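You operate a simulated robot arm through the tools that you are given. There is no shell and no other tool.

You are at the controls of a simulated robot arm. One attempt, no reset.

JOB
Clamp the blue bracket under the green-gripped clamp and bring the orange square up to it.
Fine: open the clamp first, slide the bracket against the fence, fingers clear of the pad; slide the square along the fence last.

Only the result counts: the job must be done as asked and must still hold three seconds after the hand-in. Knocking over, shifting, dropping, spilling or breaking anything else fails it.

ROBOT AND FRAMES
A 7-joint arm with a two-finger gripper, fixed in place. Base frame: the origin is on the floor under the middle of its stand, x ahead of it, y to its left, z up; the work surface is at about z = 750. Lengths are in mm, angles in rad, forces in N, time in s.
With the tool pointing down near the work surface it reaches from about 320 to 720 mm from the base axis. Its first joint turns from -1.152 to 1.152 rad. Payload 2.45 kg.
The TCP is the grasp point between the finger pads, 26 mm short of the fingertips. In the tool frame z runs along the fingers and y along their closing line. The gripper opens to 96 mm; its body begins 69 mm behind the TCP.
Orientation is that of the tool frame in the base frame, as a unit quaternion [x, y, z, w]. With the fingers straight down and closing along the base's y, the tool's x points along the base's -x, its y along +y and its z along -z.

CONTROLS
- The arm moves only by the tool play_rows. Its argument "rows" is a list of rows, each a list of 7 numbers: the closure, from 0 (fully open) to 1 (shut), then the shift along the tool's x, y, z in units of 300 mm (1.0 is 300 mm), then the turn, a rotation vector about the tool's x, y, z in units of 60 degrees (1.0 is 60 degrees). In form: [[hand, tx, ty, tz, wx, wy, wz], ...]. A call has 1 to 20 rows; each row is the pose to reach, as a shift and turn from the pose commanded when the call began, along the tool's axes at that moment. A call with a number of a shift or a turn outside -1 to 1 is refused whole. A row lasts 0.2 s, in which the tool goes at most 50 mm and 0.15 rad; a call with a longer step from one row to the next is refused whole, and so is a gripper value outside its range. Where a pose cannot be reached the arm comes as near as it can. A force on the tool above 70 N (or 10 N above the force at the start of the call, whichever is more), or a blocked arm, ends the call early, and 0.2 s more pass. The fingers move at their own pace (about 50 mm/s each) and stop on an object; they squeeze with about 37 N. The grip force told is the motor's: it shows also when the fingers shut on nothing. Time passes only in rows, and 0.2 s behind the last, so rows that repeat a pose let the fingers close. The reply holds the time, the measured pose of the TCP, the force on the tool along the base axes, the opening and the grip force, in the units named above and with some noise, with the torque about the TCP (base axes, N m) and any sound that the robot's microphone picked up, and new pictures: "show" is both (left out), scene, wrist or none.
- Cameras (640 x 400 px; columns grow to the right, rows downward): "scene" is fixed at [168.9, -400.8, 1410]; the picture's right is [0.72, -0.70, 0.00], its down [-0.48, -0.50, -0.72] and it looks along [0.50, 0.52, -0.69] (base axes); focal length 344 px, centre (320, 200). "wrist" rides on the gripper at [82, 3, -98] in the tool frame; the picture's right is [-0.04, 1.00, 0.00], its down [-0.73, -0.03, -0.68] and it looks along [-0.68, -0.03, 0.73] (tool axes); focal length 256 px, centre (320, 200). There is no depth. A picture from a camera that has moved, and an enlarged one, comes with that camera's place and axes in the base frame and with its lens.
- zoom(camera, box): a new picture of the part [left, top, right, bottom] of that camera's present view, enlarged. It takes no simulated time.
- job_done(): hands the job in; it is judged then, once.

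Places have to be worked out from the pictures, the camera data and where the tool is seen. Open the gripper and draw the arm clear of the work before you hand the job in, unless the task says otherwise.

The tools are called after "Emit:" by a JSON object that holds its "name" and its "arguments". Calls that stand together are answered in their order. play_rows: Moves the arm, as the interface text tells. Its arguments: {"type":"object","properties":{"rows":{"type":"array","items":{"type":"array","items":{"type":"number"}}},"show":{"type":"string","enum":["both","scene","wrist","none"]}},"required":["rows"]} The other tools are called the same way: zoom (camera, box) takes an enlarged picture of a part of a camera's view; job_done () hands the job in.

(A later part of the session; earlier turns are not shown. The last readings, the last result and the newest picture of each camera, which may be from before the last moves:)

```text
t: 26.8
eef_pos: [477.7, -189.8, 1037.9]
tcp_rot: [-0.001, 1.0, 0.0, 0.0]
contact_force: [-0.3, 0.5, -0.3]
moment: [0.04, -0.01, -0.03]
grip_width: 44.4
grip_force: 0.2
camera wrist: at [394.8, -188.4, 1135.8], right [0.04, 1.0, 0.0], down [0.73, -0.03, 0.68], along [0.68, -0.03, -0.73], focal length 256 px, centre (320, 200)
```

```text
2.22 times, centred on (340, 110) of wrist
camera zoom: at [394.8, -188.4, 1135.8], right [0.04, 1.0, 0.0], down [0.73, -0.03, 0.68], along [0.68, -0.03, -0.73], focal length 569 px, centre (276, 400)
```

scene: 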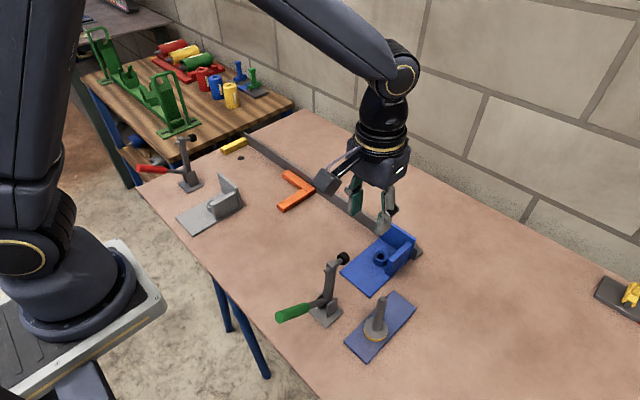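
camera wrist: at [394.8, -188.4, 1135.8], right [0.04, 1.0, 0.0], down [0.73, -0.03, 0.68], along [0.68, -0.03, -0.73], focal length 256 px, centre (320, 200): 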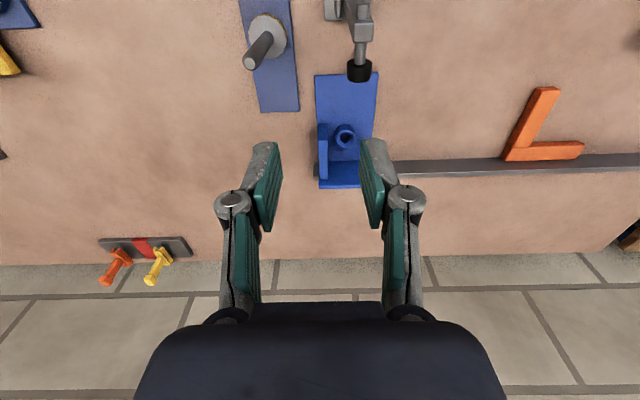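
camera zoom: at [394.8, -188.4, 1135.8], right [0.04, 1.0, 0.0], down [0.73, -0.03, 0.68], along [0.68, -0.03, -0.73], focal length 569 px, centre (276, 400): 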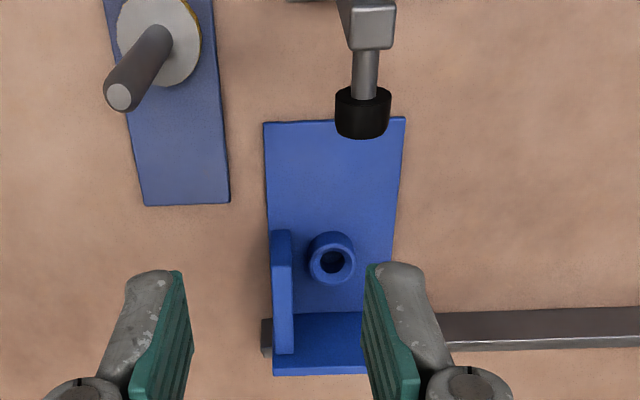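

The bracket is flush at the fence, centred on the clamp plane (y≈-157), and its plate reaches under where the pad will land. Next I'll shut the fingers and move behind (robot side of) the laid-back handle to push it closed, first checking reach at height.

Emit:
{"name": "play_rows", "arguments": {"rows": [[0.8, 0.15, 0.03, 0, 0, 0, 0], [1.0, 0.3, 0.06, 0, 0, 0, 0], [1.0, 0.45, 0.09, 0, 0, 0, 0], [1.0, 0.59, 0.115, 0, 0, 0, 0], [1.0, 0.62, 0.115, 0.1, 0, 0, 0], [1.0, 0.62, 0.115, 0.2, 0, 0, 0], [1.0, 0.62, 0.115, 0.2, 0, 0, 0]]}}

Emit:
{"name": "zoom", "arguments": {"camera": "scene", "box": [210, 200, 430, 360]}}

```text
t: 28.4
eef_pos: [290.3, -156.2, 977.1]
tcp_rot: [-0.001, 1.0, 0.001, 0.0]
contact_force: [-0.4, -0.1, -0.1]
moment: [0.0, -0.04, -0.04]
grip_width: 0.2
grip_force: 28.5
camera wrist: at [208.6, -154.3, 1075.6], right [0.04, 1.0, 0.0], down [0.73, -0.03, 0.68], along [0.68, -0.03, -0.73], focal length 256 px, centre (320, 200)
```

scene: 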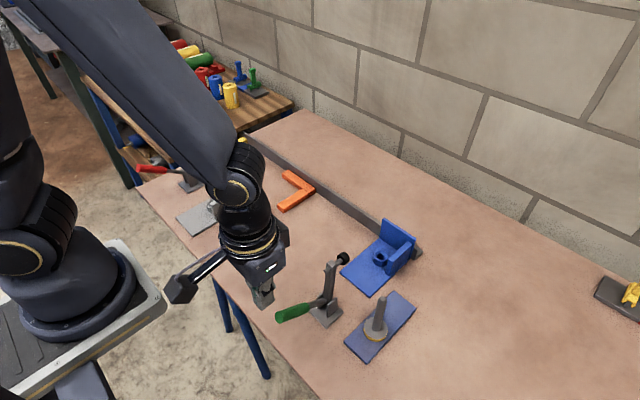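
wrist: 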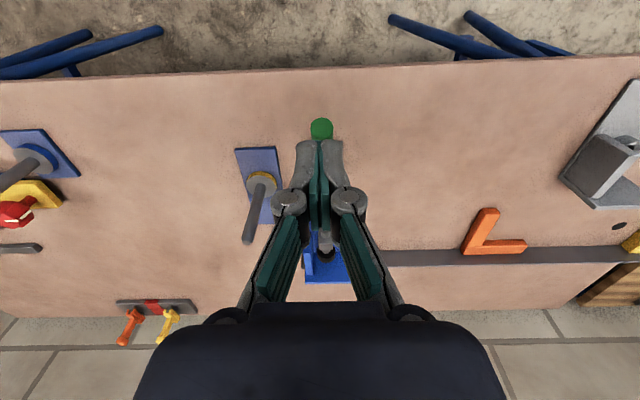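

```text
2.50 times, centred on (320, 280) of scene
camera zoom: at [168.9, -400.8, 1410.0], right [0.72, -0.7, 0.0], down [-0.48, -0.5, -0.72], along [0.5, 0.52, -0.69], focal length 860 px, centre (320, 0)
```

zoom: 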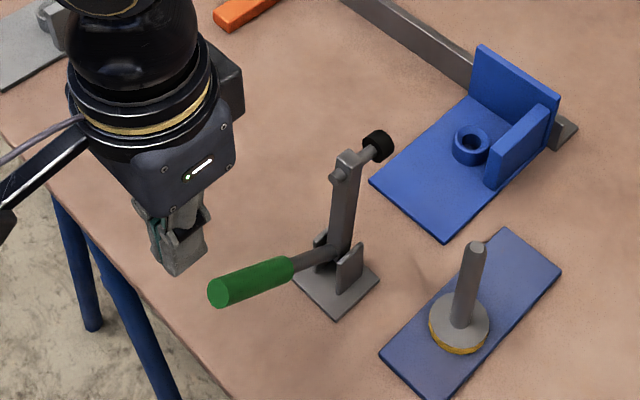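

Reach is fine here (x≈290), and the handle end is at about (313,-157,877), just ahead of the fingers. Lowering behind the handle end to z≈893.

Emit:
{"name": "play_rows", "arguments": {"rows": [[1.0, 0, 0, 0.12, 0, 0, 0], [1.0, 0, 0, 0.22, 0, 0, 0], [1.0, 0, 0, 0.28, 0, 0, 0], [1.0, 0, 0, 0.28, 0, 0, 0]]}}

Emit:
{"name": "zoom", "arguments": {"camera": "scene", "box": [210, 200, 430, 360]}}

```text
t: 29.4
eef_pos: [289.6, -156.4, 892.3]
tcp_rot: [-0.001, 1.0, -0.001, 0.0]
contact_force: [-5.0, 0.8, 1.7]
moment: [0.01, 0.07, 0.0]
grip_width: 5.8
grip_force: 28.6
camera wrist: at [208.5, -154.1, 991.8], right [0.04, 1.0, 0.0], down [0.73, -0.03, 0.68], along [0.68, -0.03, -0.73], focal length 256 px, centre (320, 200)
```

scene: 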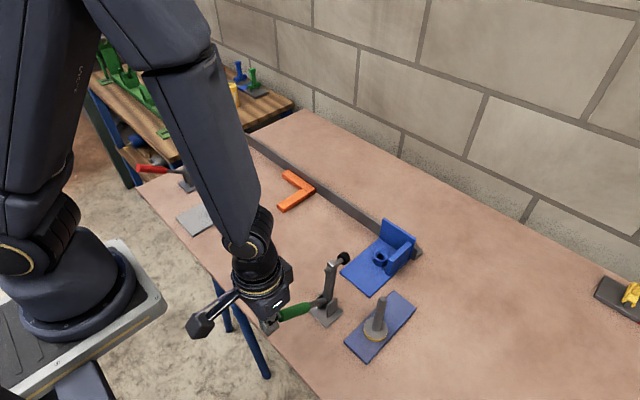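
wrist: 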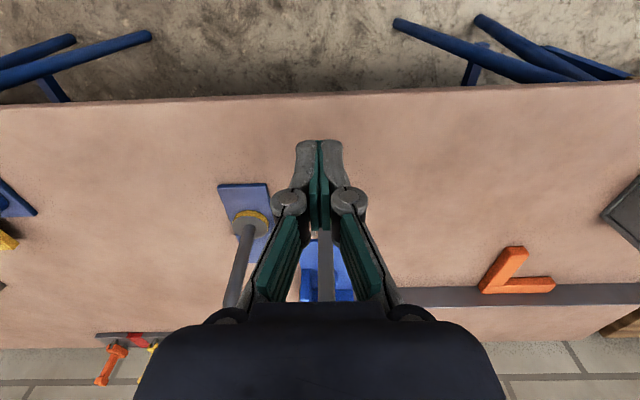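

```text
2.50 times, centred on (320, 280) of scene
camera zoom: at [168.8, -400.8, 1410.1], right [0.72, -0.7, 0.0], down [-0.48, -0.5, -0.72], along [0.5, 0.52, -0.69], focal length 860 px, centre (320, 0)
```

zoom: 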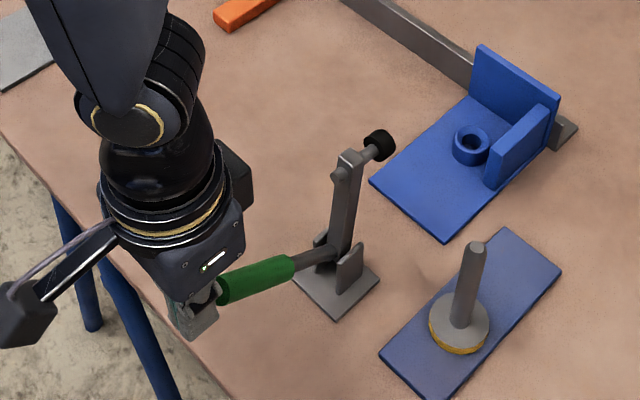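

The fingers lightly touch the handle end (−5 N). I'll push it along its arc, forward and upward together, in small steps and watch force and finger width.

Emit:
{"name": "play_rows", "arguments": {"rows": [[1.0, -0.025, 0, -0.02, 0, 0, 0], [1.0, -0.048, 0, -0.045, 0, 0, 0], [1.0, -0.07, 0, -0.07, 0, 0, 0], [1.0, -0.1, 0, -0.095, 0, 0, 0], [1.0, -0.1, 0, -0.095, 0, 0, 0]]}}

Emit:
{"name": "zoom", "arguments": {"camera": "scene", "box": [210, 200, 430, 360]}}

```text
t: 30.6
eef_pos: [321.6, -157.2, 921.9]
tcp_rot: [0.0, 1.0, 0.0, 0.0]
contact_force: [-2.3, 0.4, 0.5]
moment: [0.06, 0.01, 0.0]
grip_width: 6.3
grip_force: 29.2
camera wrist: at [239.9, -154.5, 1020.3], right [0.04, 1.0, 0.0], down [0.73, -0.03, 0.68], along [0.68, -0.03, -0.73], focal length 256 px, centre (320, 200)
```

scene: 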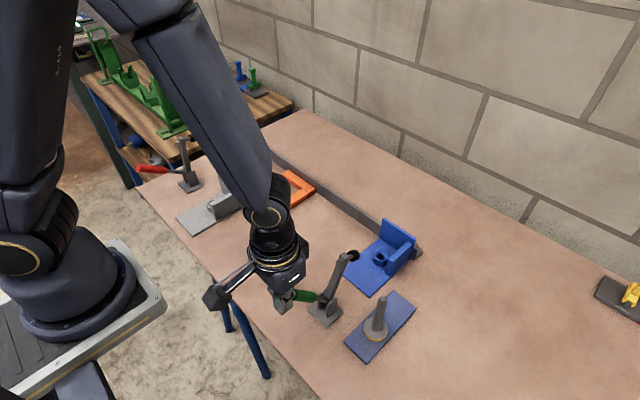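
wrist: 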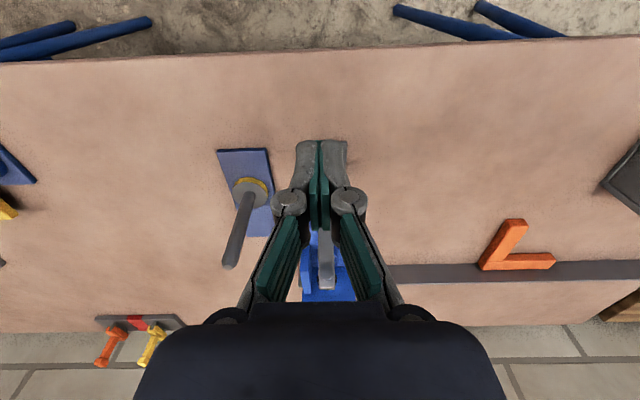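

```text
2.50 times, centred on (320, 280) of scene
camera zoom: at [168.9, -400.8, 1410.0], right [0.72, -0.7, 0.0], down [-0.48, -0.5, -0.72], along [0.5, 0.52, -0.69], focal length 860 px, centre (320, 0)
```

zoom: 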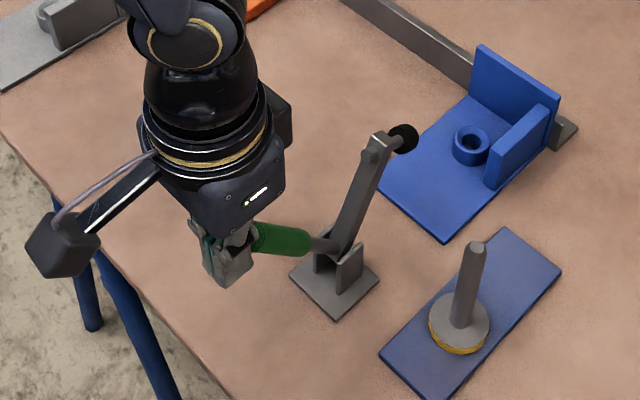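

It's working: the handle is rising and the clamp arm is tilting down toward the bracket with low force. Continuing the arc to about vertical.

Emit:
{"name": "play_rows", "arguments": {"rows": [[1.0, -0.032, 0, -0.024, 0, 0, 0], [1.0, -0.065, 0, -0.046, 0, 0, 0], [1.0, -0.101, 0, -0.064, 0, 0, 0], [1.0, -0.137, 0, -0.079, 0, 0, 0], [1.0, -0.175, 0, -0.091, 0, 0, 0], [1.0, -0.214, 0, -0.1, 0, 0, 0], [1.0, -0.254, 0, -0.105, 0, 0, 0], [1.0, -0.28, 0, -0.107, 0, 0, 0], [1.0, -0.28, 0, -0.107, 0, 0, 0]]}}

Emit:
{"name": "zoom", "arguments": {"camera": "scene", "box": [230, 180, 450, 340]}}

```text
t: 32.6
eef_pos: [404.4, -157.2, 954.6]
tcp_rot: [-0.001, 1.0, 0.0, 0.0]
contact_force: [0.8, -0.5, -0.3]
moment: [-0.02, -0.05, 0.0]
grip_width: 0.0
grip_force: 28.4
camera wrist: at [323.6, -154.0, 1052.6], right [0.04, 1.0, 0.0], down [0.73, -0.03, 0.68], along [0.68, -0.03, -0.73], focal length 256 px, centre (320, 200)
```

scene: 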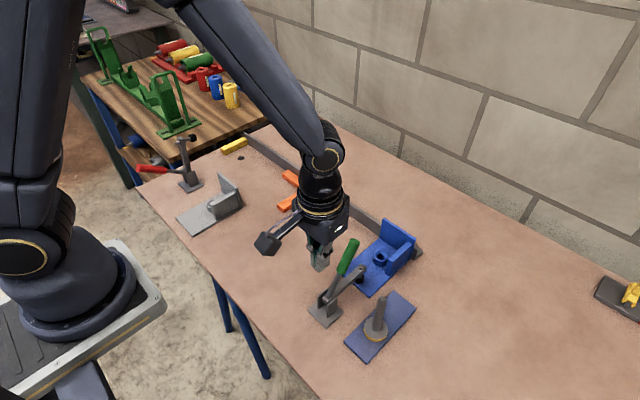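
wrist: 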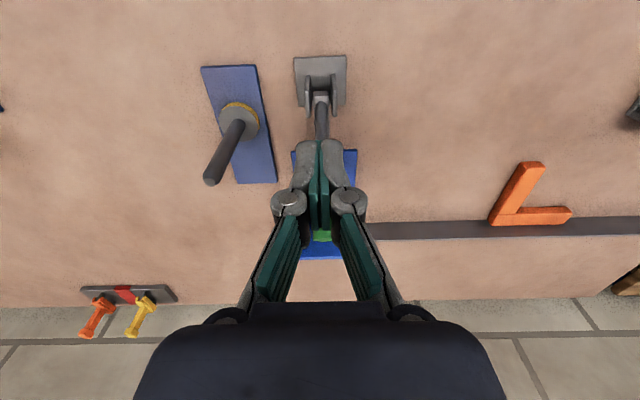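

```text
2.50 times, centred on (340, 260) of scene
camera zoom: at [169.0, -400.8, 1410.0], right [0.72, -0.7, 0.0], down [-0.48, -0.5, -0.72], along [0.5, 0.52, -0.69], focal length 860 px, centre (270, 50)
```

zoom: 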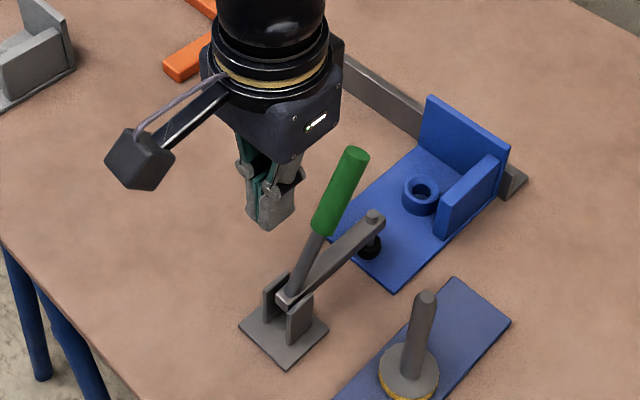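

The handle went over centre and swung forward by itself. The pad is now down on the plate, with the handle about 24° forward versus 31° when empty. I'll lower behind the handle and press it forward gently to make sure it is seated and locked.

Emit:
{"name": "play_rows", "arguments": {"rows": [[1.0, 0, 0, 0.08, 0, 0, 0], [1.0, 0, 0, 0.145, 0, 0, 0], [1.0, -0.05, 0, 0.145, 0, 0, 0], [1.0, -0.1, 0, 0.145, 0, 0, 0], [1.0, -0.13, 0, 0.145, 0, 0, 0], [1.0, -0.15, 0, 0.145, 0, 0, 0], [1.0, -0.165, 0, 0.145, 0, 0, 0], [1.0, -0.165, 0, 0.145, 0, 0, 0]]}}

Emit:
{"name": "zoom", "arguments": {"camera": "scene", "box": [230, 180, 450, 340]}}

```text
t: 34.4
eef_pos: [454.4, -157.2, 910.4]
tcp_rot: [-0.001, 1.0, 0.0, 0.0]
contact_force: [-0.9, -0.1, 0.5]
moment: [-0.01, 0.01, 0.01]
grip_width: 0.0
grip_force: 28.8
camera wrist: at [373.4, -154.6, 1009.0], right [0.04, 1.0, 0.0], down [0.73, -0.03, 0.68], along [0.68, -0.03, -0.73], focal length 256 px, centre (320, 200)
```

scene: 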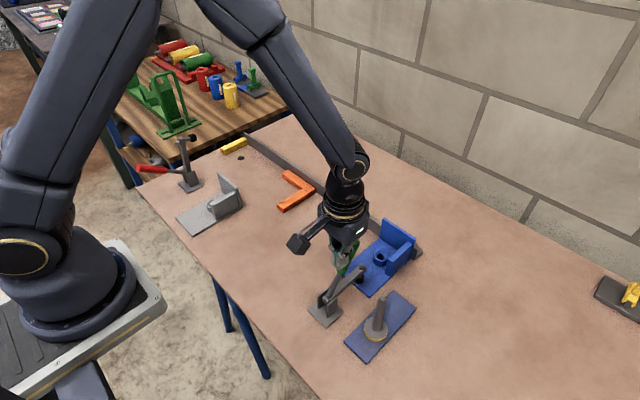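
wrist: 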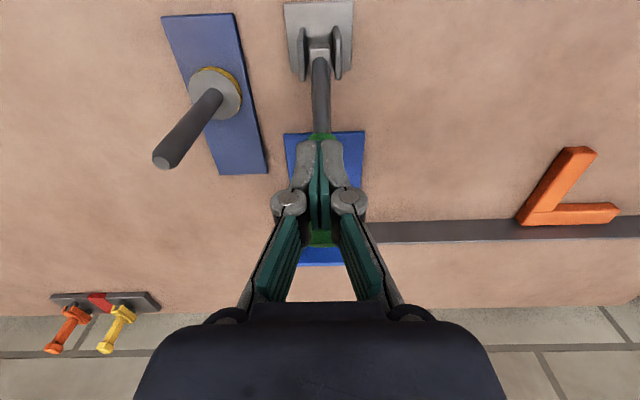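

```text
2.50 times, centred on (340, 260) of scene
camera zoom: at [168.9, -400.8, 1410.0], right [0.72, -0.7, 0.0], down [-0.48, -0.5, -0.72], along [0.5, 0.52, -0.69], focal length 860 px, centre (270, 50)
```

zoom: 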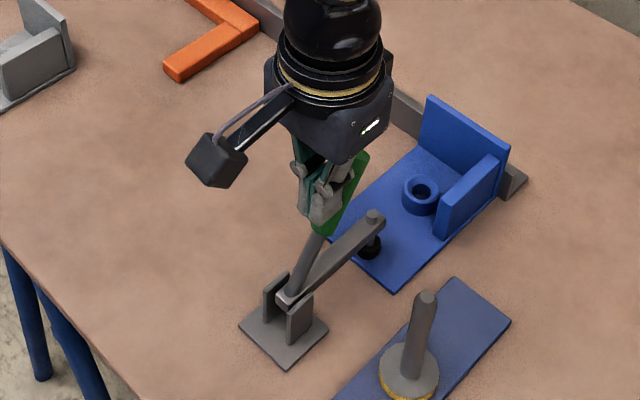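

Still no contact force; creeping further forward against the handle.

Emit:
{"name": "play_rows", "arguments": {"rows": [[1.0, -0.01, 0, 0, 0, 0, 0], [1.0, -0.02, 0, 0, 0, 0, 0], [1.0, -0.03, 0, 0, 0, 0, 0], [1.0, -0.03, 0, 0, 0, 0, 0]], "show": "none"}}

```text
t: 35.4
eef_pos: [455.0, -157.1, 910.0]
tcp_rot: [0.0, 1.0, 0.003, -0.009]
contact_force: [-52.4, -5.5, 38.4]
moment: [-0.87, 0.83, 0.41]
grip_width: 5.9
grip_force: 29.0
```

The handle is solidly stopped (52 N with no movement), so the clamp is seated. Backing off and rising clear.

Emit:
{"name": "play_rows", "arguments": {"rows": [[1.0, 0.04, 0, 0, 0, 0, 0], [1.0, 0.12, 0, 0, 0, 0, 0], [1.0, 0.16, 0, -0.1, 0, 0, 0], [1.0, 0.16, 0, -0.25, 0, 0, 0], [1.0, 0.16, 0, -0.4, 0, 0, 0], [1.0, 0.16, 0.1, -0.5, 0, 0, 0], [1.0, 0.16, 0.25, -0.5, 0, 0, 0], [1.0, 0.16, 0.4, -0.5, 0, 0, 0], [1.0, 0.16, 0.4, -0.5, 0, 0, 0]]}}

Emit:
{"name": "zoom", "arguments": {"camera": "scene", "box": [300, 190, 440, 330]}}

Emit:
{"name": "zoom", "arguments": {"camera": "wrist", "box": [150, 50, 400, 230]}}

```text
t: 37.4
eef_pos: [417.1, -36.2, 1061.6]
tcp_rot: [-0.001, 1.0, 0.0, 0.0]
contact_force: [-1.0, 0.0, -0.6]
moment: [-0.01, 0.01, 0.02]
grip_width: 0.2
grip_force: 28.1
camera wrist: at [333.7, -33.8, 1159.4], right [0.04, 1.0, 0.0], down [0.73, -0.03, 0.68], along [0.68, -0.03, -0.73], focal length 256 px, centre (320, 200)
```

scene: 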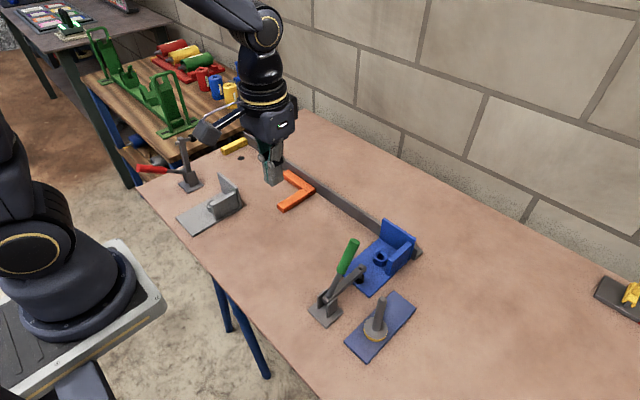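
wrist: 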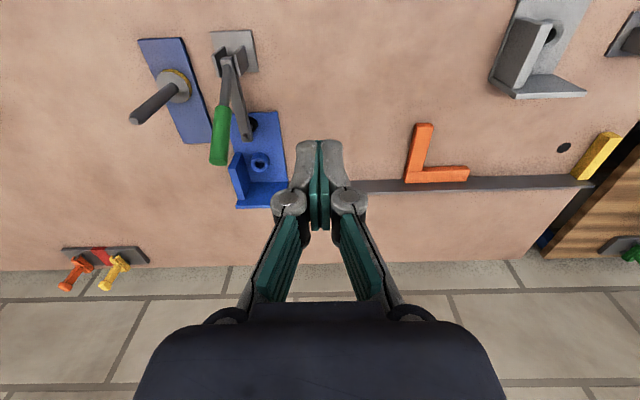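

```text
2.86 times, centred on (370, 260) of scene
camera zoom: at [168.9, -400.8, 1410.0], right [0.72, -0.7, 0.0], down [-0.48, -0.5, -0.72], along [0.5, 0.52, -0.69], focal length 982 px, centre (177, 29)
```

zoom: 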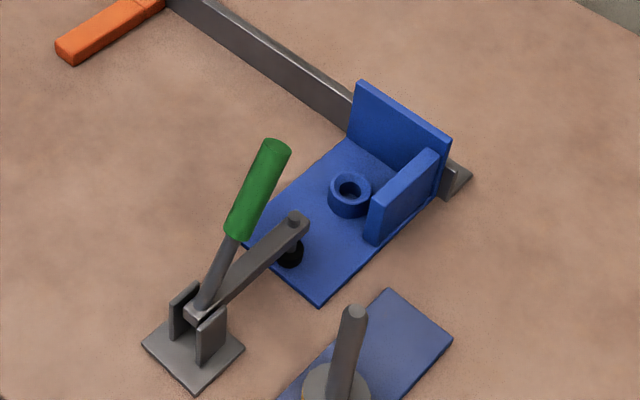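

```text
2.22 times, centred on (275, 140) of wrist
camera zoom: at [333.7, -33.8, 1159.4], right [0.04, 1.0, 0.0], down [0.73, -0.03, 0.68], along [0.68, -0.03, -0.73], focal length 569 px, centre (420, 333)
```

zoom: 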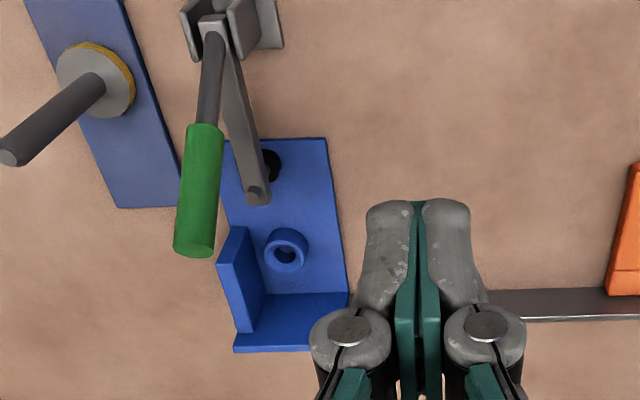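

The clamp now holds the bracket with the pad well on the plate, and the bracket is still at the fence (near edge x≈510, +y side y≈-111). Now I look closely at the orange square.

Emit:
{"name": "zoom", "arguments": {"camera": "wrist", "box": [380, 100, 500, 210]}}

Emit:
{"name": "zoom", "arguments": {"camera": "scene", "box": [250, 150, 400, 260]}}

```text
3.64 times, centred on (440, 155) of wrist
camera zoom: at [333.7, -33.8, 1159.4], right [0.04, 1.0, 0.0], down [0.73, -0.03, 0.68], along [0.68, -0.03, -0.73], focal length 931 px, centre (-116, 364)
```

zoom: 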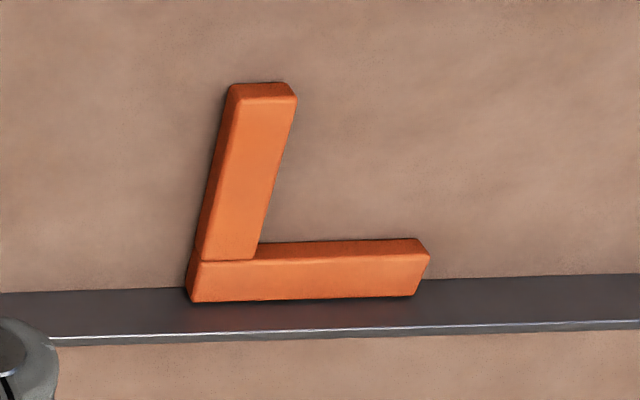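

```text
3.64 times, centred on (325, 205) of scene
camera zoom: at [168.9, -400.8, 1410.0], right [0.72, -0.7, 0.0], down [-0.48, -0.5, -0.72], along [0.5, 0.52, -0.69], focal length 1250 px, centre (302, 182)
```

zoom: 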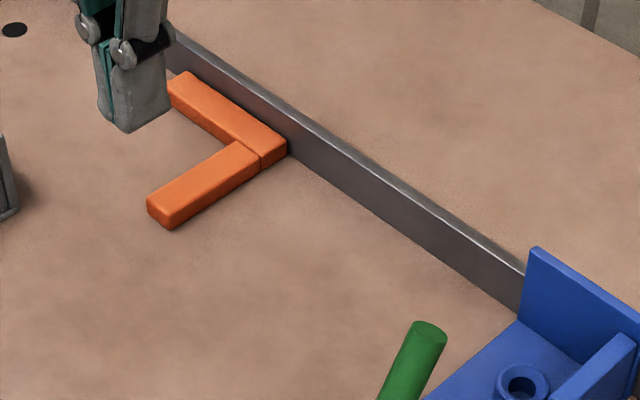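

The square's −x leg spans x≈546–665 with its outer face at y≈120, and its other leg lies along the fence to y≈237. It is about 25 mm wide and 20 mm tall, and bracket's side is at y≈-111. I'll push from inside its corner (near its centroid), so I move above there first to check.

Emit:
{"name": "play_rows", "arguments": {"rows": [[1.0, -0.0795, 0.1155, 0.0, 0, 0, 0], [1.0, -0.159, 0.231, 0.02, 0, 0, 0], [1.0, -0.2385, 0.3465, 0.06, 0, 0, 0], [1.0, -0.318, 0.462, 0.12, 0, 0, 0], [1.0, -0.3975, 0.5775, 0.19, 0, 0, 0], [1.0, -0.477, 0.693, 0.267, 0, 0, 0], [1.0, -0.477, 0.693, 0.367, 0, 0, 0], [1.0, -0.477, 0.693, 0.367, 0, 0, 0]]}}

Emit:
{"name": "zoom", "arguments": {"camera": "wrist", "box": [180, 50, 460, 230]}}

```text
t: 39.2
eef_pos: [558.9, 171.4, 949.8]
tcp_rot: [0.0, 1.0, 0.0, 0.0]
contact_force: [0.9, -0.3, 0.2]
moment: [0.01, 0.01, 0.04]
grip_width: 0.0
grip_force: 28.7
camera wrist: at [477.5, 173.5, 1048.5], right [0.04, 1.0, 0.0], down [0.73, -0.03, 0.68], along [0.68, -0.03, -0.73], focal length 256 px, centre (320, 200)
```

scene: 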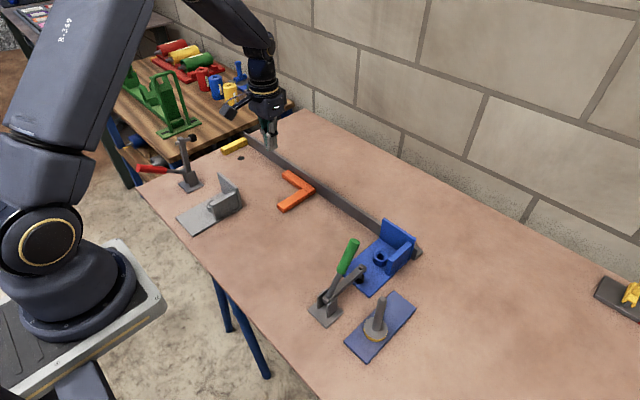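
wrist: 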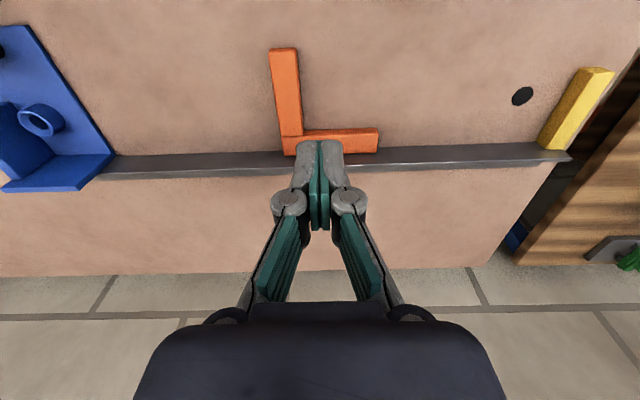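

```text
2.22 times, centred on (320, 140) of wrist
camera zoom: at [477.5, 173.5, 1048.5], right [0.04, 1.0, 0.0], down [0.73, -0.03, 0.68], along [0.68, -0.03, -0.73], focal length 569 px, centre (320, 333)
```

zoom: 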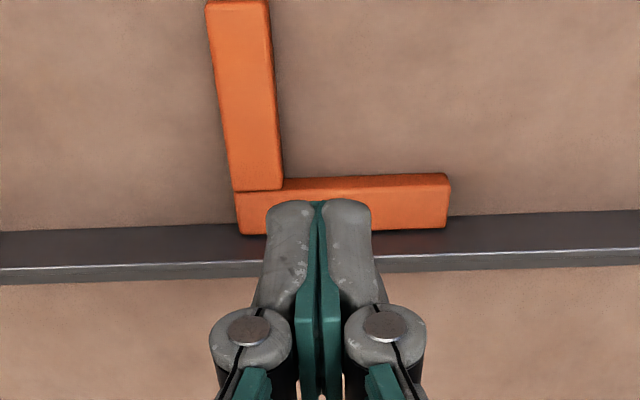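

The square's inner faces are at y≈147 and x≈634, with about a 5 mm gap to the fence. I'll lower the closed fingers into the inner corner region at about (613,172), clear of both legs.

Emit:
{"name": "play_rows", "arguments": {"rows": [[1.0, -0.1, 0.002, 0.05, 0, 0, 0], [1.0, -0.18, 0.002, 0.15, 0, 0, 0], [1.0, -0.18, 0.002, 0.3, 0, 0, 0], [1.0, -0.18, 0.002, 0.42, 0, 0, 0], [1.0, -0.18, 0.002, 0.49, 0, 0, 0], [1.0, -0.18, 0.002, 0.49, 0, 0, 0]]}}

Emit:
{"name": "zoom", "arguments": {"camera": "wrist", "box": [200, 60, 440, 240]}}

Emit:
{"name": "zoom", "arguments": {"camera": "scene", "box": [230, 120, 350, 230]}}

```text
t: 40.6
eef_pos: [612.3, 173.0, 802.4]
tcp_rot: [-0.001, 1.0, 0.0, 0.001]
contact_force: [0.1, 0.3, -0.8]
moment: [0.01, 0.01, -0.01]
grip_width: 0.0
grip_force: 28.8
camera wrist: at [531.2, 174.5, 900.9], right [0.04, 1.0, 0.0], down [0.73, -0.03, 0.68], along [0.68, -0.03, -0.73], focal length 256 px, centre (320, 200)
```

scene: 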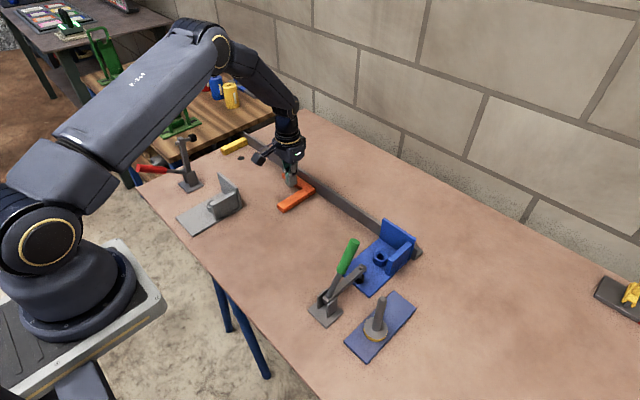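
wrist: 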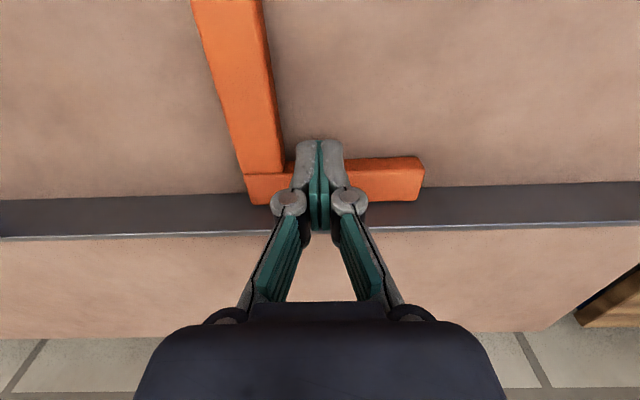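

```text
2.22 times, centred on (320, 150) of wrist
camera zoom: at [531.2, 174.5, 900.9], right [0.04, 1.0, 0.0], down [0.73, -0.03, 0.68], along [0.68, -0.03, -0.73], focal length 569 px, centre (320, 311)
```

zoom: 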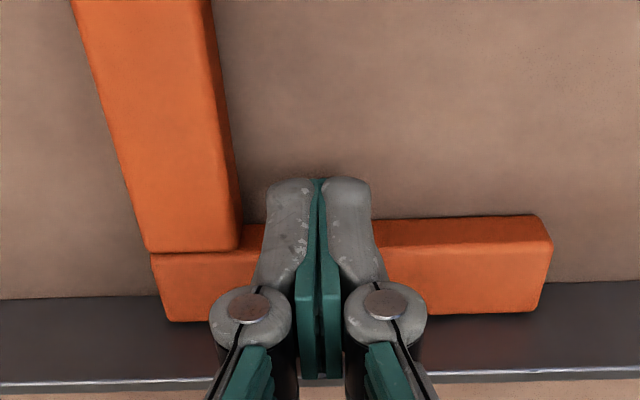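

```text
3.64 times, centred on (290, 175) of scene
camera zoom: at [168.9, -400.8, 1410.0], right [0.72, -0.7, 0.0], down [-0.48, -0.5, -0.72], along [0.5, 0.52, -0.69], focal length 1250 px, centre (429, 291)
```

zoom: 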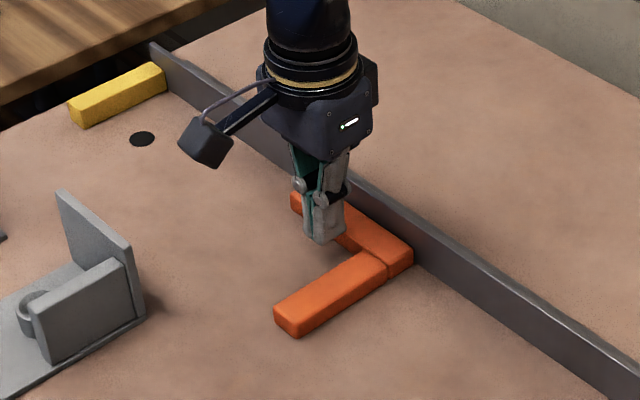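

The fingers are inside the corner with about 12 mm to each face. Lowering to about 6 mm above the table and easing toward the −x leg's inner face.

Emit:
{"name": "play_rows", "arguments": {"rows": [[1.0, 0, 0, 0.03, 0, 0, 0], [1.0, 0, 0, 0.055, 0, 0, 0], [1.0, 0, 0, 0.066, 0, 0, 0], [1.0, 0, -0.02, 0.066, 0, 0, 0], [1.0, 0, -0.035, 0.066, 0, 0, 0], [1.0, 0, -0.045, 0.066, 0, 0, 0], [1.0, 0, -0.045, 0.066, 0, 0, 0]], "show": "wrist"}}

Emit:
{"name": "zoom", "arguments": {"camera": "wrist", "box": [200, 60, 440, 240]}}

```text
t: 42.2
eef_pos: [612.6, 159.2, 784.7]
tcp_rot: [0.001, 1.0, 0.0, 0.0]
contact_force: [0.1, 0.9, 1.1]
moment: [0.01, 0.0, -0.04]
grip_width: 0.1
grip_force: 28.7
camera wrist: at [530.5, 161.0, 882.5], right [0.04, 1.0, 0.0], down [0.73, -0.03, 0.68], along [0.68, -0.03, -0.73], focal length 256 px, centre (320, 200)
```

wrist: 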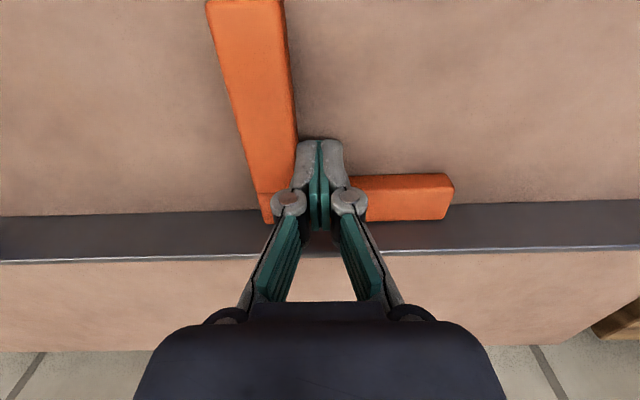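

```text
2.22 times, centred on (320, 150) of wrist
camera zoom: at [530.5, 161.0, 882.5], right [0.04, 1.0, 0.0], down [0.73, -0.03, 0.68], along [0.68, -0.03, -0.73], focal length 569 px, centre (320, 311)
```

zoom: 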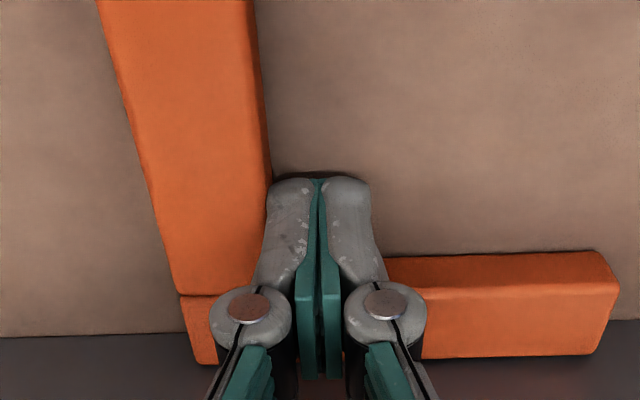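

The fingers are right beside the −x leg. Now sliding forward to bring the square's other leg up against the fence.

Emit:
{"name": "play_rows", "arguments": {"rows": [[1.0, -0.02, 0, 0, 0, 0, 0], [1.0, -0.035, 0, 0, 0, 0, 0], [1.0, -0.045, 0, 0, 0, 0, 0], [1.0, -0.052, 0, 0, 0, 0, 0], [1.0, -0.058, 0, 0, 0, 0, 0], [1.0, -0.058, 0, 0, 0, 0, 0]], "show": "wrist"}}

Emit:
{"name": "zoom", "arguments": {"camera": "scene", "box": [230, 120, 350, 230]}}

```text
t: 43.6
eef_pos: [621.6, 158.2, 780.7]
tcp_rot: [0.0, 1.0, -0.002, -0.013]
contact_force: [-53.8, 5.4, 19.1]
moment: [0.15, 0.68, 0.04]
grip_width: 6.1
grip_force: 28.0
camera wrist: at [541.5, 161.4, 882.5], right [0.04, 1.0, -0.01], down [0.75, -0.02, 0.66], along [0.66, -0.03, -0.75], focal length 256 px, centre (320, 200)
```

wrist: 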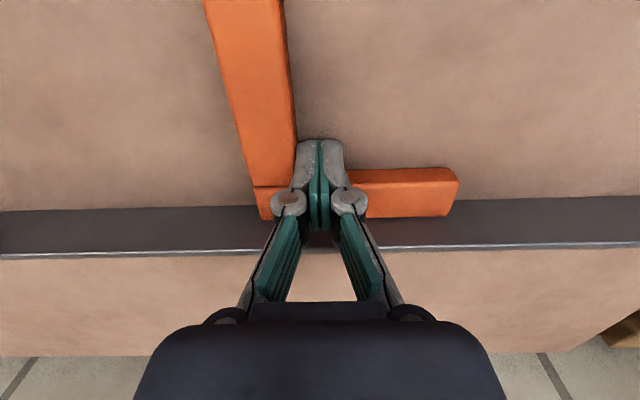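

```text
3.64 times, centred on (290, 175) of scene
camera zoom: at [167.5, -400.8, 1410.2], right [0.72, -0.7, 0.0], down [-0.48, -0.5, -0.72], along [0.5, 0.52, -0.69], focal length 1250 px, centre (429, 291)
```

zoom: 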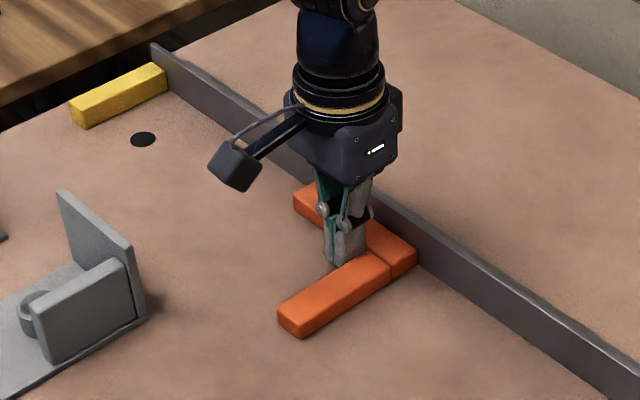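

The square is now firmly on the fence (54 N reaction). I'll relax the forward pressure to a light touch and start sliding it along the fence toward the bracket.

Emit:
{"name": "play_rows", "arguments": {"rows": [[1.0, 0.023, 0, 0, 0, 0, 0], [1.0, 0.023, -0.02, 0, 0, 0, 0], [1.0, 0.023, -0.05, 0, 0, 0, 0], [1.0, 0.023, -0.085, 0, 0, 0, 0], [1.0, 0.023, -0.12, 0, 0, 0, 0], [1.0, 0.023, -0.155, 0, 0, 0, 0], [1.0, 0.023, -0.19, 0, 0, 0, 0], [1.0, 0.023, -0.19, 0, 0, 0, 0]]}}

Emit:
{"name": "zoom", "arguments": {"camera": "scene", "box": [260, 140, 400, 260]}}

Emit:
{"name": "zoom", "arguments": {"camera": "wrist", "box": [200, 60, 480, 270]}}

```text
t: 45.4
eef_pos: [620.7, 100.3, 781.9]
tcp_rot: [0.0, 1.0, 0.0, -0.005]
contact_force: [-26.5, 7.9, -4.5]
moment: [0.21, 0.49, 0.08]
grip_width: 6.2
grip_force: 27.9
camera wrist: at [539.4, 102.9, 882.2], right [0.04, 1.0, 0.0], down [0.74, -0.03, 0.67], along [0.67, -0.03, -0.74], focal length 256 px, centre (320, 200)
```

scene: 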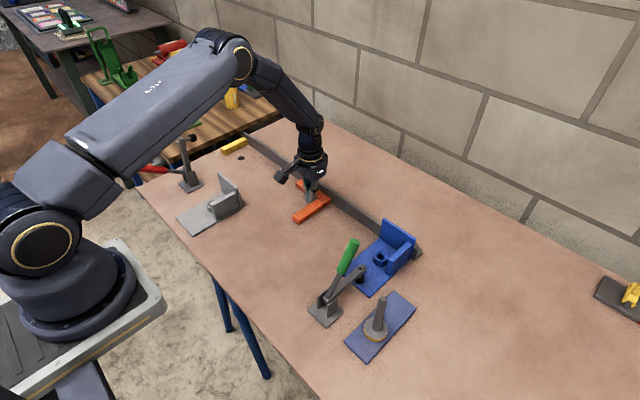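
wrist: 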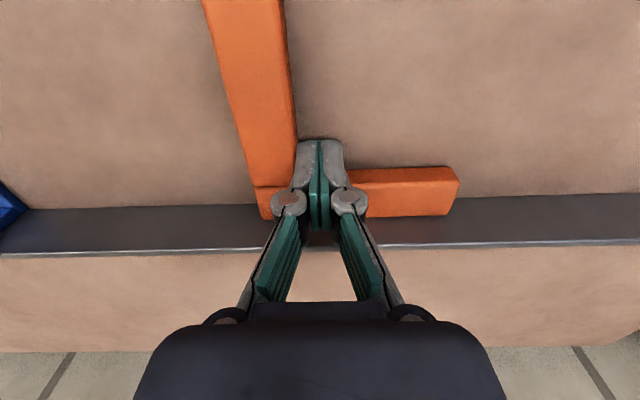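

```text
3.33 times, centred on (330, 200) of scene
camera zoom: at [168.5, -400.6, 1410.2], right [0.72, -0.7, 0.0], down [-0.48, -0.5, -0.72], along [0.5, 0.52, -0.69], focal length 1146 px, centre (287, 200)
```

zoom: 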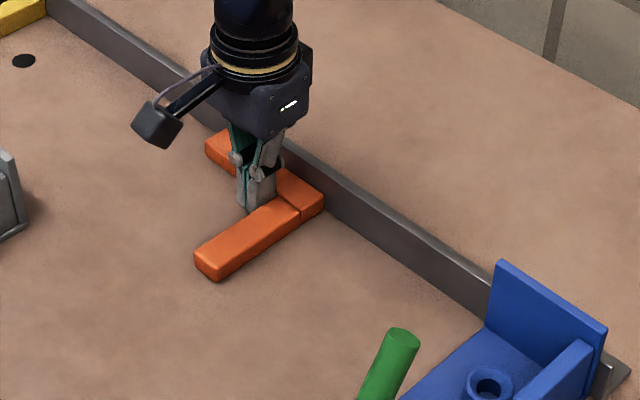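

```text
1.90 times, centred on (340, 165) of wrist
camera zoom: at [539.4, 102.9, 882.2], right [0.04, 1.0, 0.0], down [0.74, -0.03, 0.67], along [0.67, -0.03, -0.74], focal length 488 px, centre (282, 267)
```

zoom: 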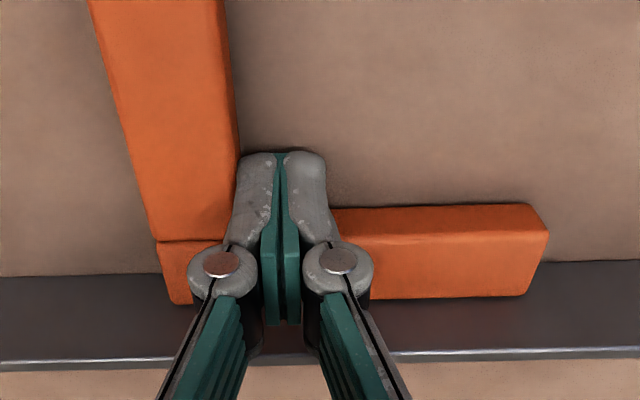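

The square slides flush along the fence. Continuing toward the bracket with slightly less forward pressure, stopping about 25 mm short.

Emit:
{"name": "play_rows", "arguments": {"rows": [[1.0, 0.007, -0.03, 0, 0, 0, 0], [1.0, 0.007, -0.07, 0, 0, 0, 0], [1.0, 0.007, -0.11, 0, 0, 0, 0], [1.0, 0.007, -0.15, 0, 0, 0, 0], [1.0, 0.007, -0.19, 0, 0, 0, 0], [1.0, 0.007, -0.23, 0, 0, 0, 0], [1.0, 0.007, -0.27, 0, 0, 0, 0], [1.0, 0.007, -0.31, 0, 0, 0, 0], [1.0, 0.007, -0.35, 0, 0, 0, 0], [1.0, 0.007, -0.39, 0, 0, 0, 0], [1.0, 0.007, -0.43, 0, 0, 0, 0], [1.0, 0.007, -0.46, 0, 0, 0, 0], [1.0, 0.007, -0.49, 0, 0, 0, 0], [1.0, 0.007, -0.49, 0, 0, 0, 0]]}}

Emit:
{"name": "zoom", "arguments": {"camera": "scene", "box": [300, 170, 430, 290]}}

Emit:
{"name": "zoom", "arguments": {"camera": "wrist", "box": [140, 40, 480, 270]}}

```text
t: 48.4
eef_pos: [619.7, -46.5, 782.9]
tcp_rot: [0.0, 1.0, 0.0, -0.001]
contact_force: [-16.7, 3.7, -2.0]
moment: [0.11, 0.33, 0.01]
grip_width: 5.8
grip_force: 28.3
camera wrist: at [538.7, -43.6, 882.3], right [0.04, 1.0, 0.0], down [0.74, -0.03, 0.68], along [0.68, -0.03, -0.74], focal length 256 px, centre (320, 200)
```

scene: 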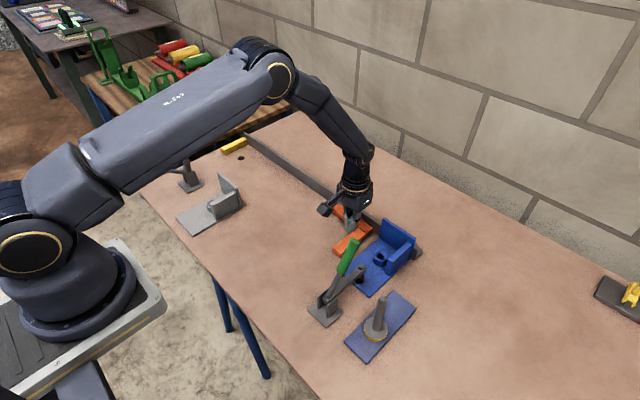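
wrist: 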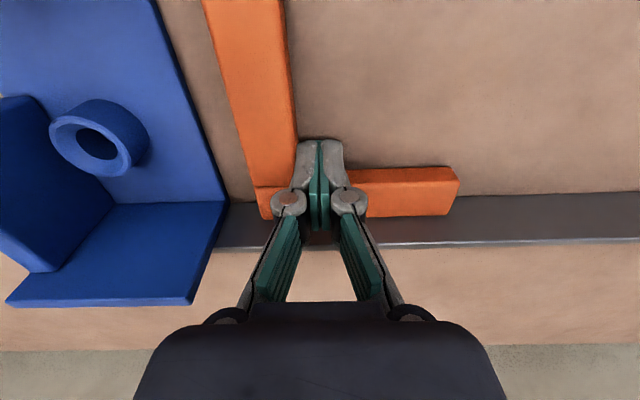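

```text
3.33 times, centred on (365, 230) of scene
camera zoom: at [168.6, -400.7, 1410.1], right [0.72, -0.7, 0.0], down [-0.48, -0.5, -0.72], along [0.5, 0.52, -0.69], focal length 1146 px, centre (170, 100)
```

zoom: 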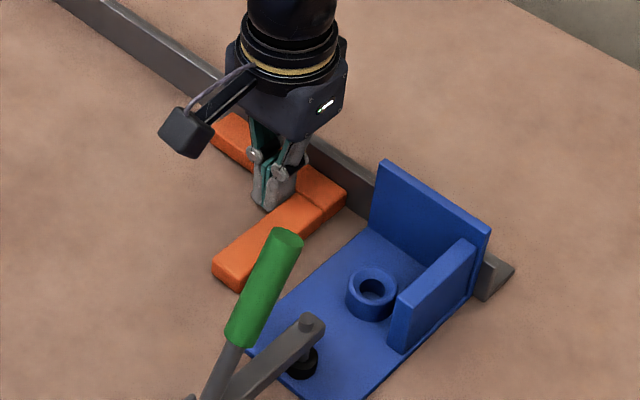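

```text
1.74 times, centred on (310, 155) of wrist
camera zoom: at [538.7, -43.6, 882.3], right [0.04, 1.0, 0.0], down [0.74, -0.03, 0.68], along [0.68, -0.03, -0.74], focal length 445 px, centre (337, 278)
```

zoom: 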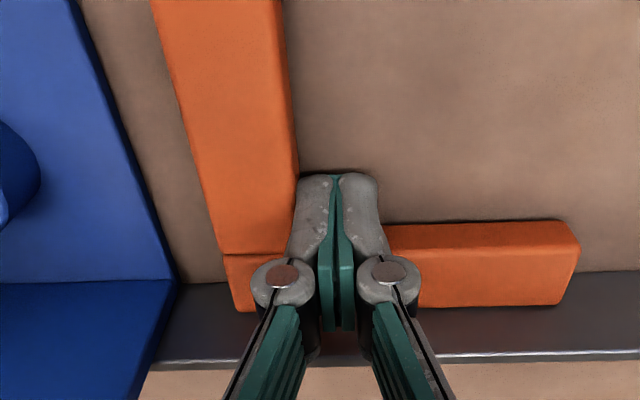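

About 23 mm remain to the bracket, and it has not been touched. Continuing slowly.

Emit:
{"name": "play_rows", "arguments": {"rows": [[1.0, 0.003, -0.015, 0, 0, 0, 0], [1.0, 0.003, -0.03, 0, 0, 0, 0], [1.0, 0.003, -0.045, 0, 0, 0, 0], [1.0, 0.003, -0.058, 0, 0, 0, 0], [1.0, 0.003, -0.065, 0, 0, 0, 0], [1.0, 0.003, -0.065, 0, 0, 0, 0]], "show": "wrist"}}

Emit:
{"name": "zoom", "arguments": {"camera": "wrist", "box": [140, 40, 480, 270]}}

```text
t: 49.8
eef_pos: [620.0, -65.1, 783.8]
tcp_rot: [0.0, 1.0, 0.0, 0.0]
contact_force: [-11.7, 4.7, -2.5]
moment: [0.11, 0.23, 0.02]
grip_width: 6.1
grip_force: 28.7
camera wrist: at [538.4, -62.8, 882.3], right [0.04, 1.0, 0.0], down [0.73, -0.03, 0.68], along [0.68, -0.03, -0.73], focal length 256 px, centre (320, 200)
```

wrist: 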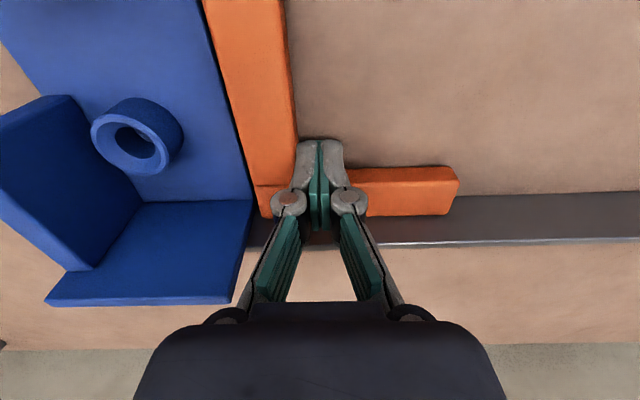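

```text
1.74 times, centred on (310, 155) of wrist
camera zoom: at [538.4, -62.8, 882.3], right [0.04, 1.0, 0.0], down [0.73, -0.03, 0.68], along [0.68, -0.03, -0.73], focal length 445 px, centre (337, 278)
```

zoom: 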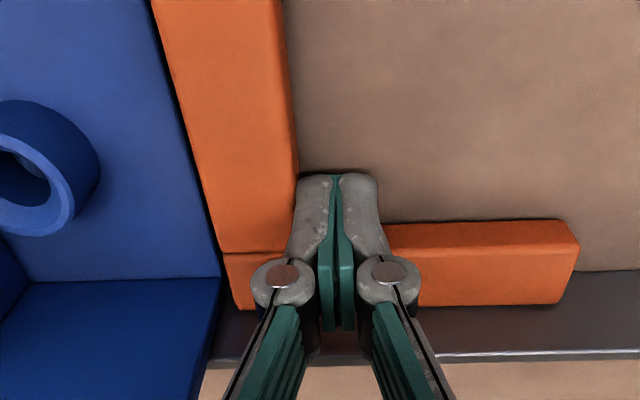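

Only a few mm left. Creeping in 1.5 mm steps until contact shows in the y force.

Emit:
{"name": "play_rows", "arguments": {"rows": [[1.0, 0, -0.005, 0, 0, 0, 0], [1.0, 0, -0.01, 0, 0, 0, 0], [1.0, 0, -0.01, 0, 0, 0, 0]], "show": "wrist"}}

```text
t: 50.6
eef_pos: [620.4, -68.8, 783.9]
tcp_rot: [0.0, 1.0, 0.0, 0.001]
contact_force: [-9.7, 3.6, -2.5]
moment: [0.1, 0.21, 0.03]
grip_width: 6.2
grip_force: 28.6
camera wrist: at [538.4, -65.7, 882.3], right [0.04, 1.0, 0.0], down [0.73, -0.03, 0.68], along [0.68, -0.03, -0.73], focal length 256 px, centre (320, 200)
```

wrist: 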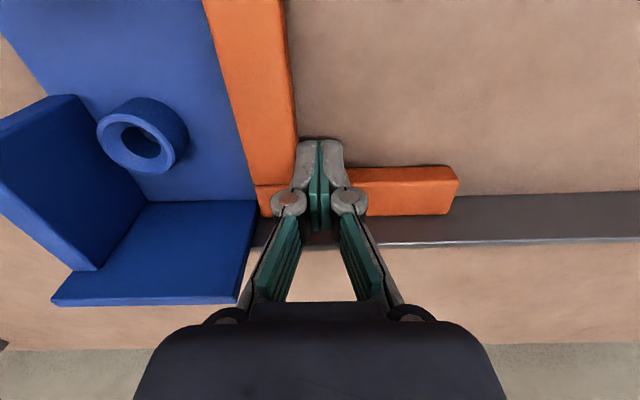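

Emit:
{"name": "play_rows", "arguments": {"rows": [[1.0, 0, -0.004, 0, 0, 0, 0], [1.0, 0, -0.007, 0, 0, 0, 0], [1.0, 0, -0.007, 0, 0, 0, 0]], "show": "wrist"}}

Emit:
{"name": "zoom", "arguments": {"camera": "wrist", "box": [180, 60, 340, 240]}}

Emit:
{"name": "zoom", "arguments": {"camera": "scene", "box": [300, 170, 430, 290]}}

```text
t: 51.4
eef_pos: [620.2, -71.3, 783.7]
tcp_rot: [0.0, 1.0, 0.0, 0.0]
contact_force: [-8.6, 3.3, -3.0]
moment: [0.08, 0.21, 0.03]
grip_width: 6.1
grip_force: 29.2
camera wrist: at [538.4, -67.9, 882.3], right [0.04, 1.0, 0.0], down [0.73, -0.03, 0.68], along [0.68, -0.03, -0.73], focal length 256 px, centre (320, 200)
```

wrist: 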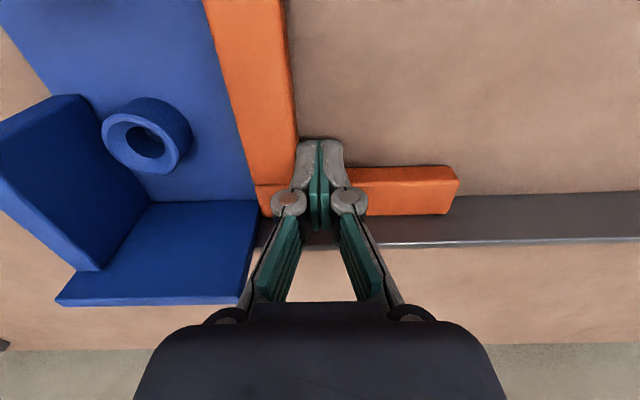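

```text
2.22 times, centred on (260, 150) of wrist
camera zoom: at [538.4, -67.9, 882.3], right [0.04, 1.0, 0.0], down [0.73, -0.03, 0.68], along [0.68, -0.03, -0.73], focal length 569 px, centre (453, 311)
```

zoom: 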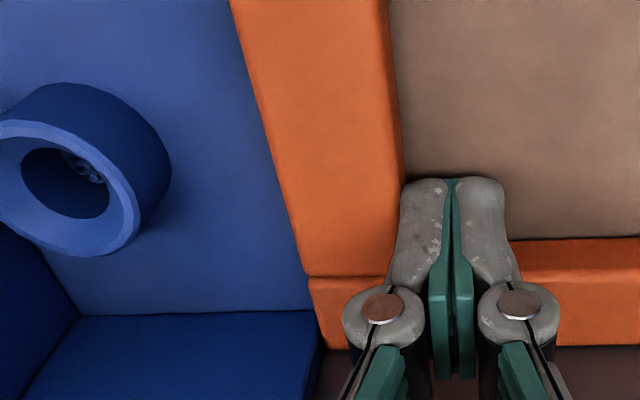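

```text
3.33 times, centred on (365, 230) of scene
camera zoom: at [168.8, -400.7, 1410.1], right [0.72, -0.7, 0.0], down [-0.48, -0.5, -0.72], along [0.5, 0.52, -0.69], focal length 1146 px, centre (170, 100)
```

zoom: 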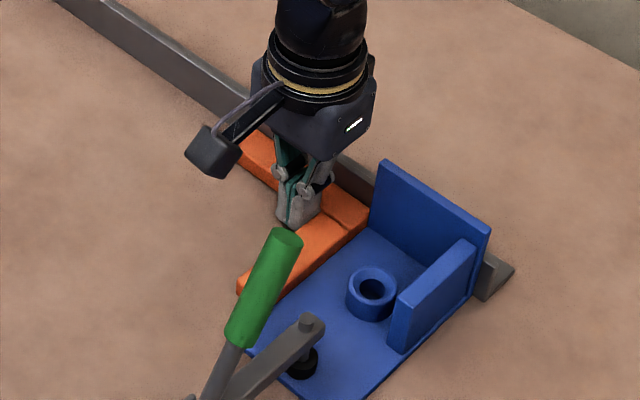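

Visually nearly touching, but the y force hasn't risen, so contact is not made. Continuing in 1 mm steps.

Emit:
{"name": "play_rows", "arguments": {"rows": [[1.0, 0, -0.004, 0, 0, 0, 0], [1.0, 0, -0.007, 0, 0, 0, 0], [1.0, 0, -0.007, 0, 0, 0, 0]], "show": "none"}}

```text
t: 52.2
eef_pos: [619.2, -70.9, 783.5]
tcp_rot: [-0.001, 1.0, 0.001, 0.0]
contact_force: [-9.4, 14.0, -0.1]
moment: [0.29, 0.18, 0.01]
grip_width: 6.0
grip_force: 28.4
```

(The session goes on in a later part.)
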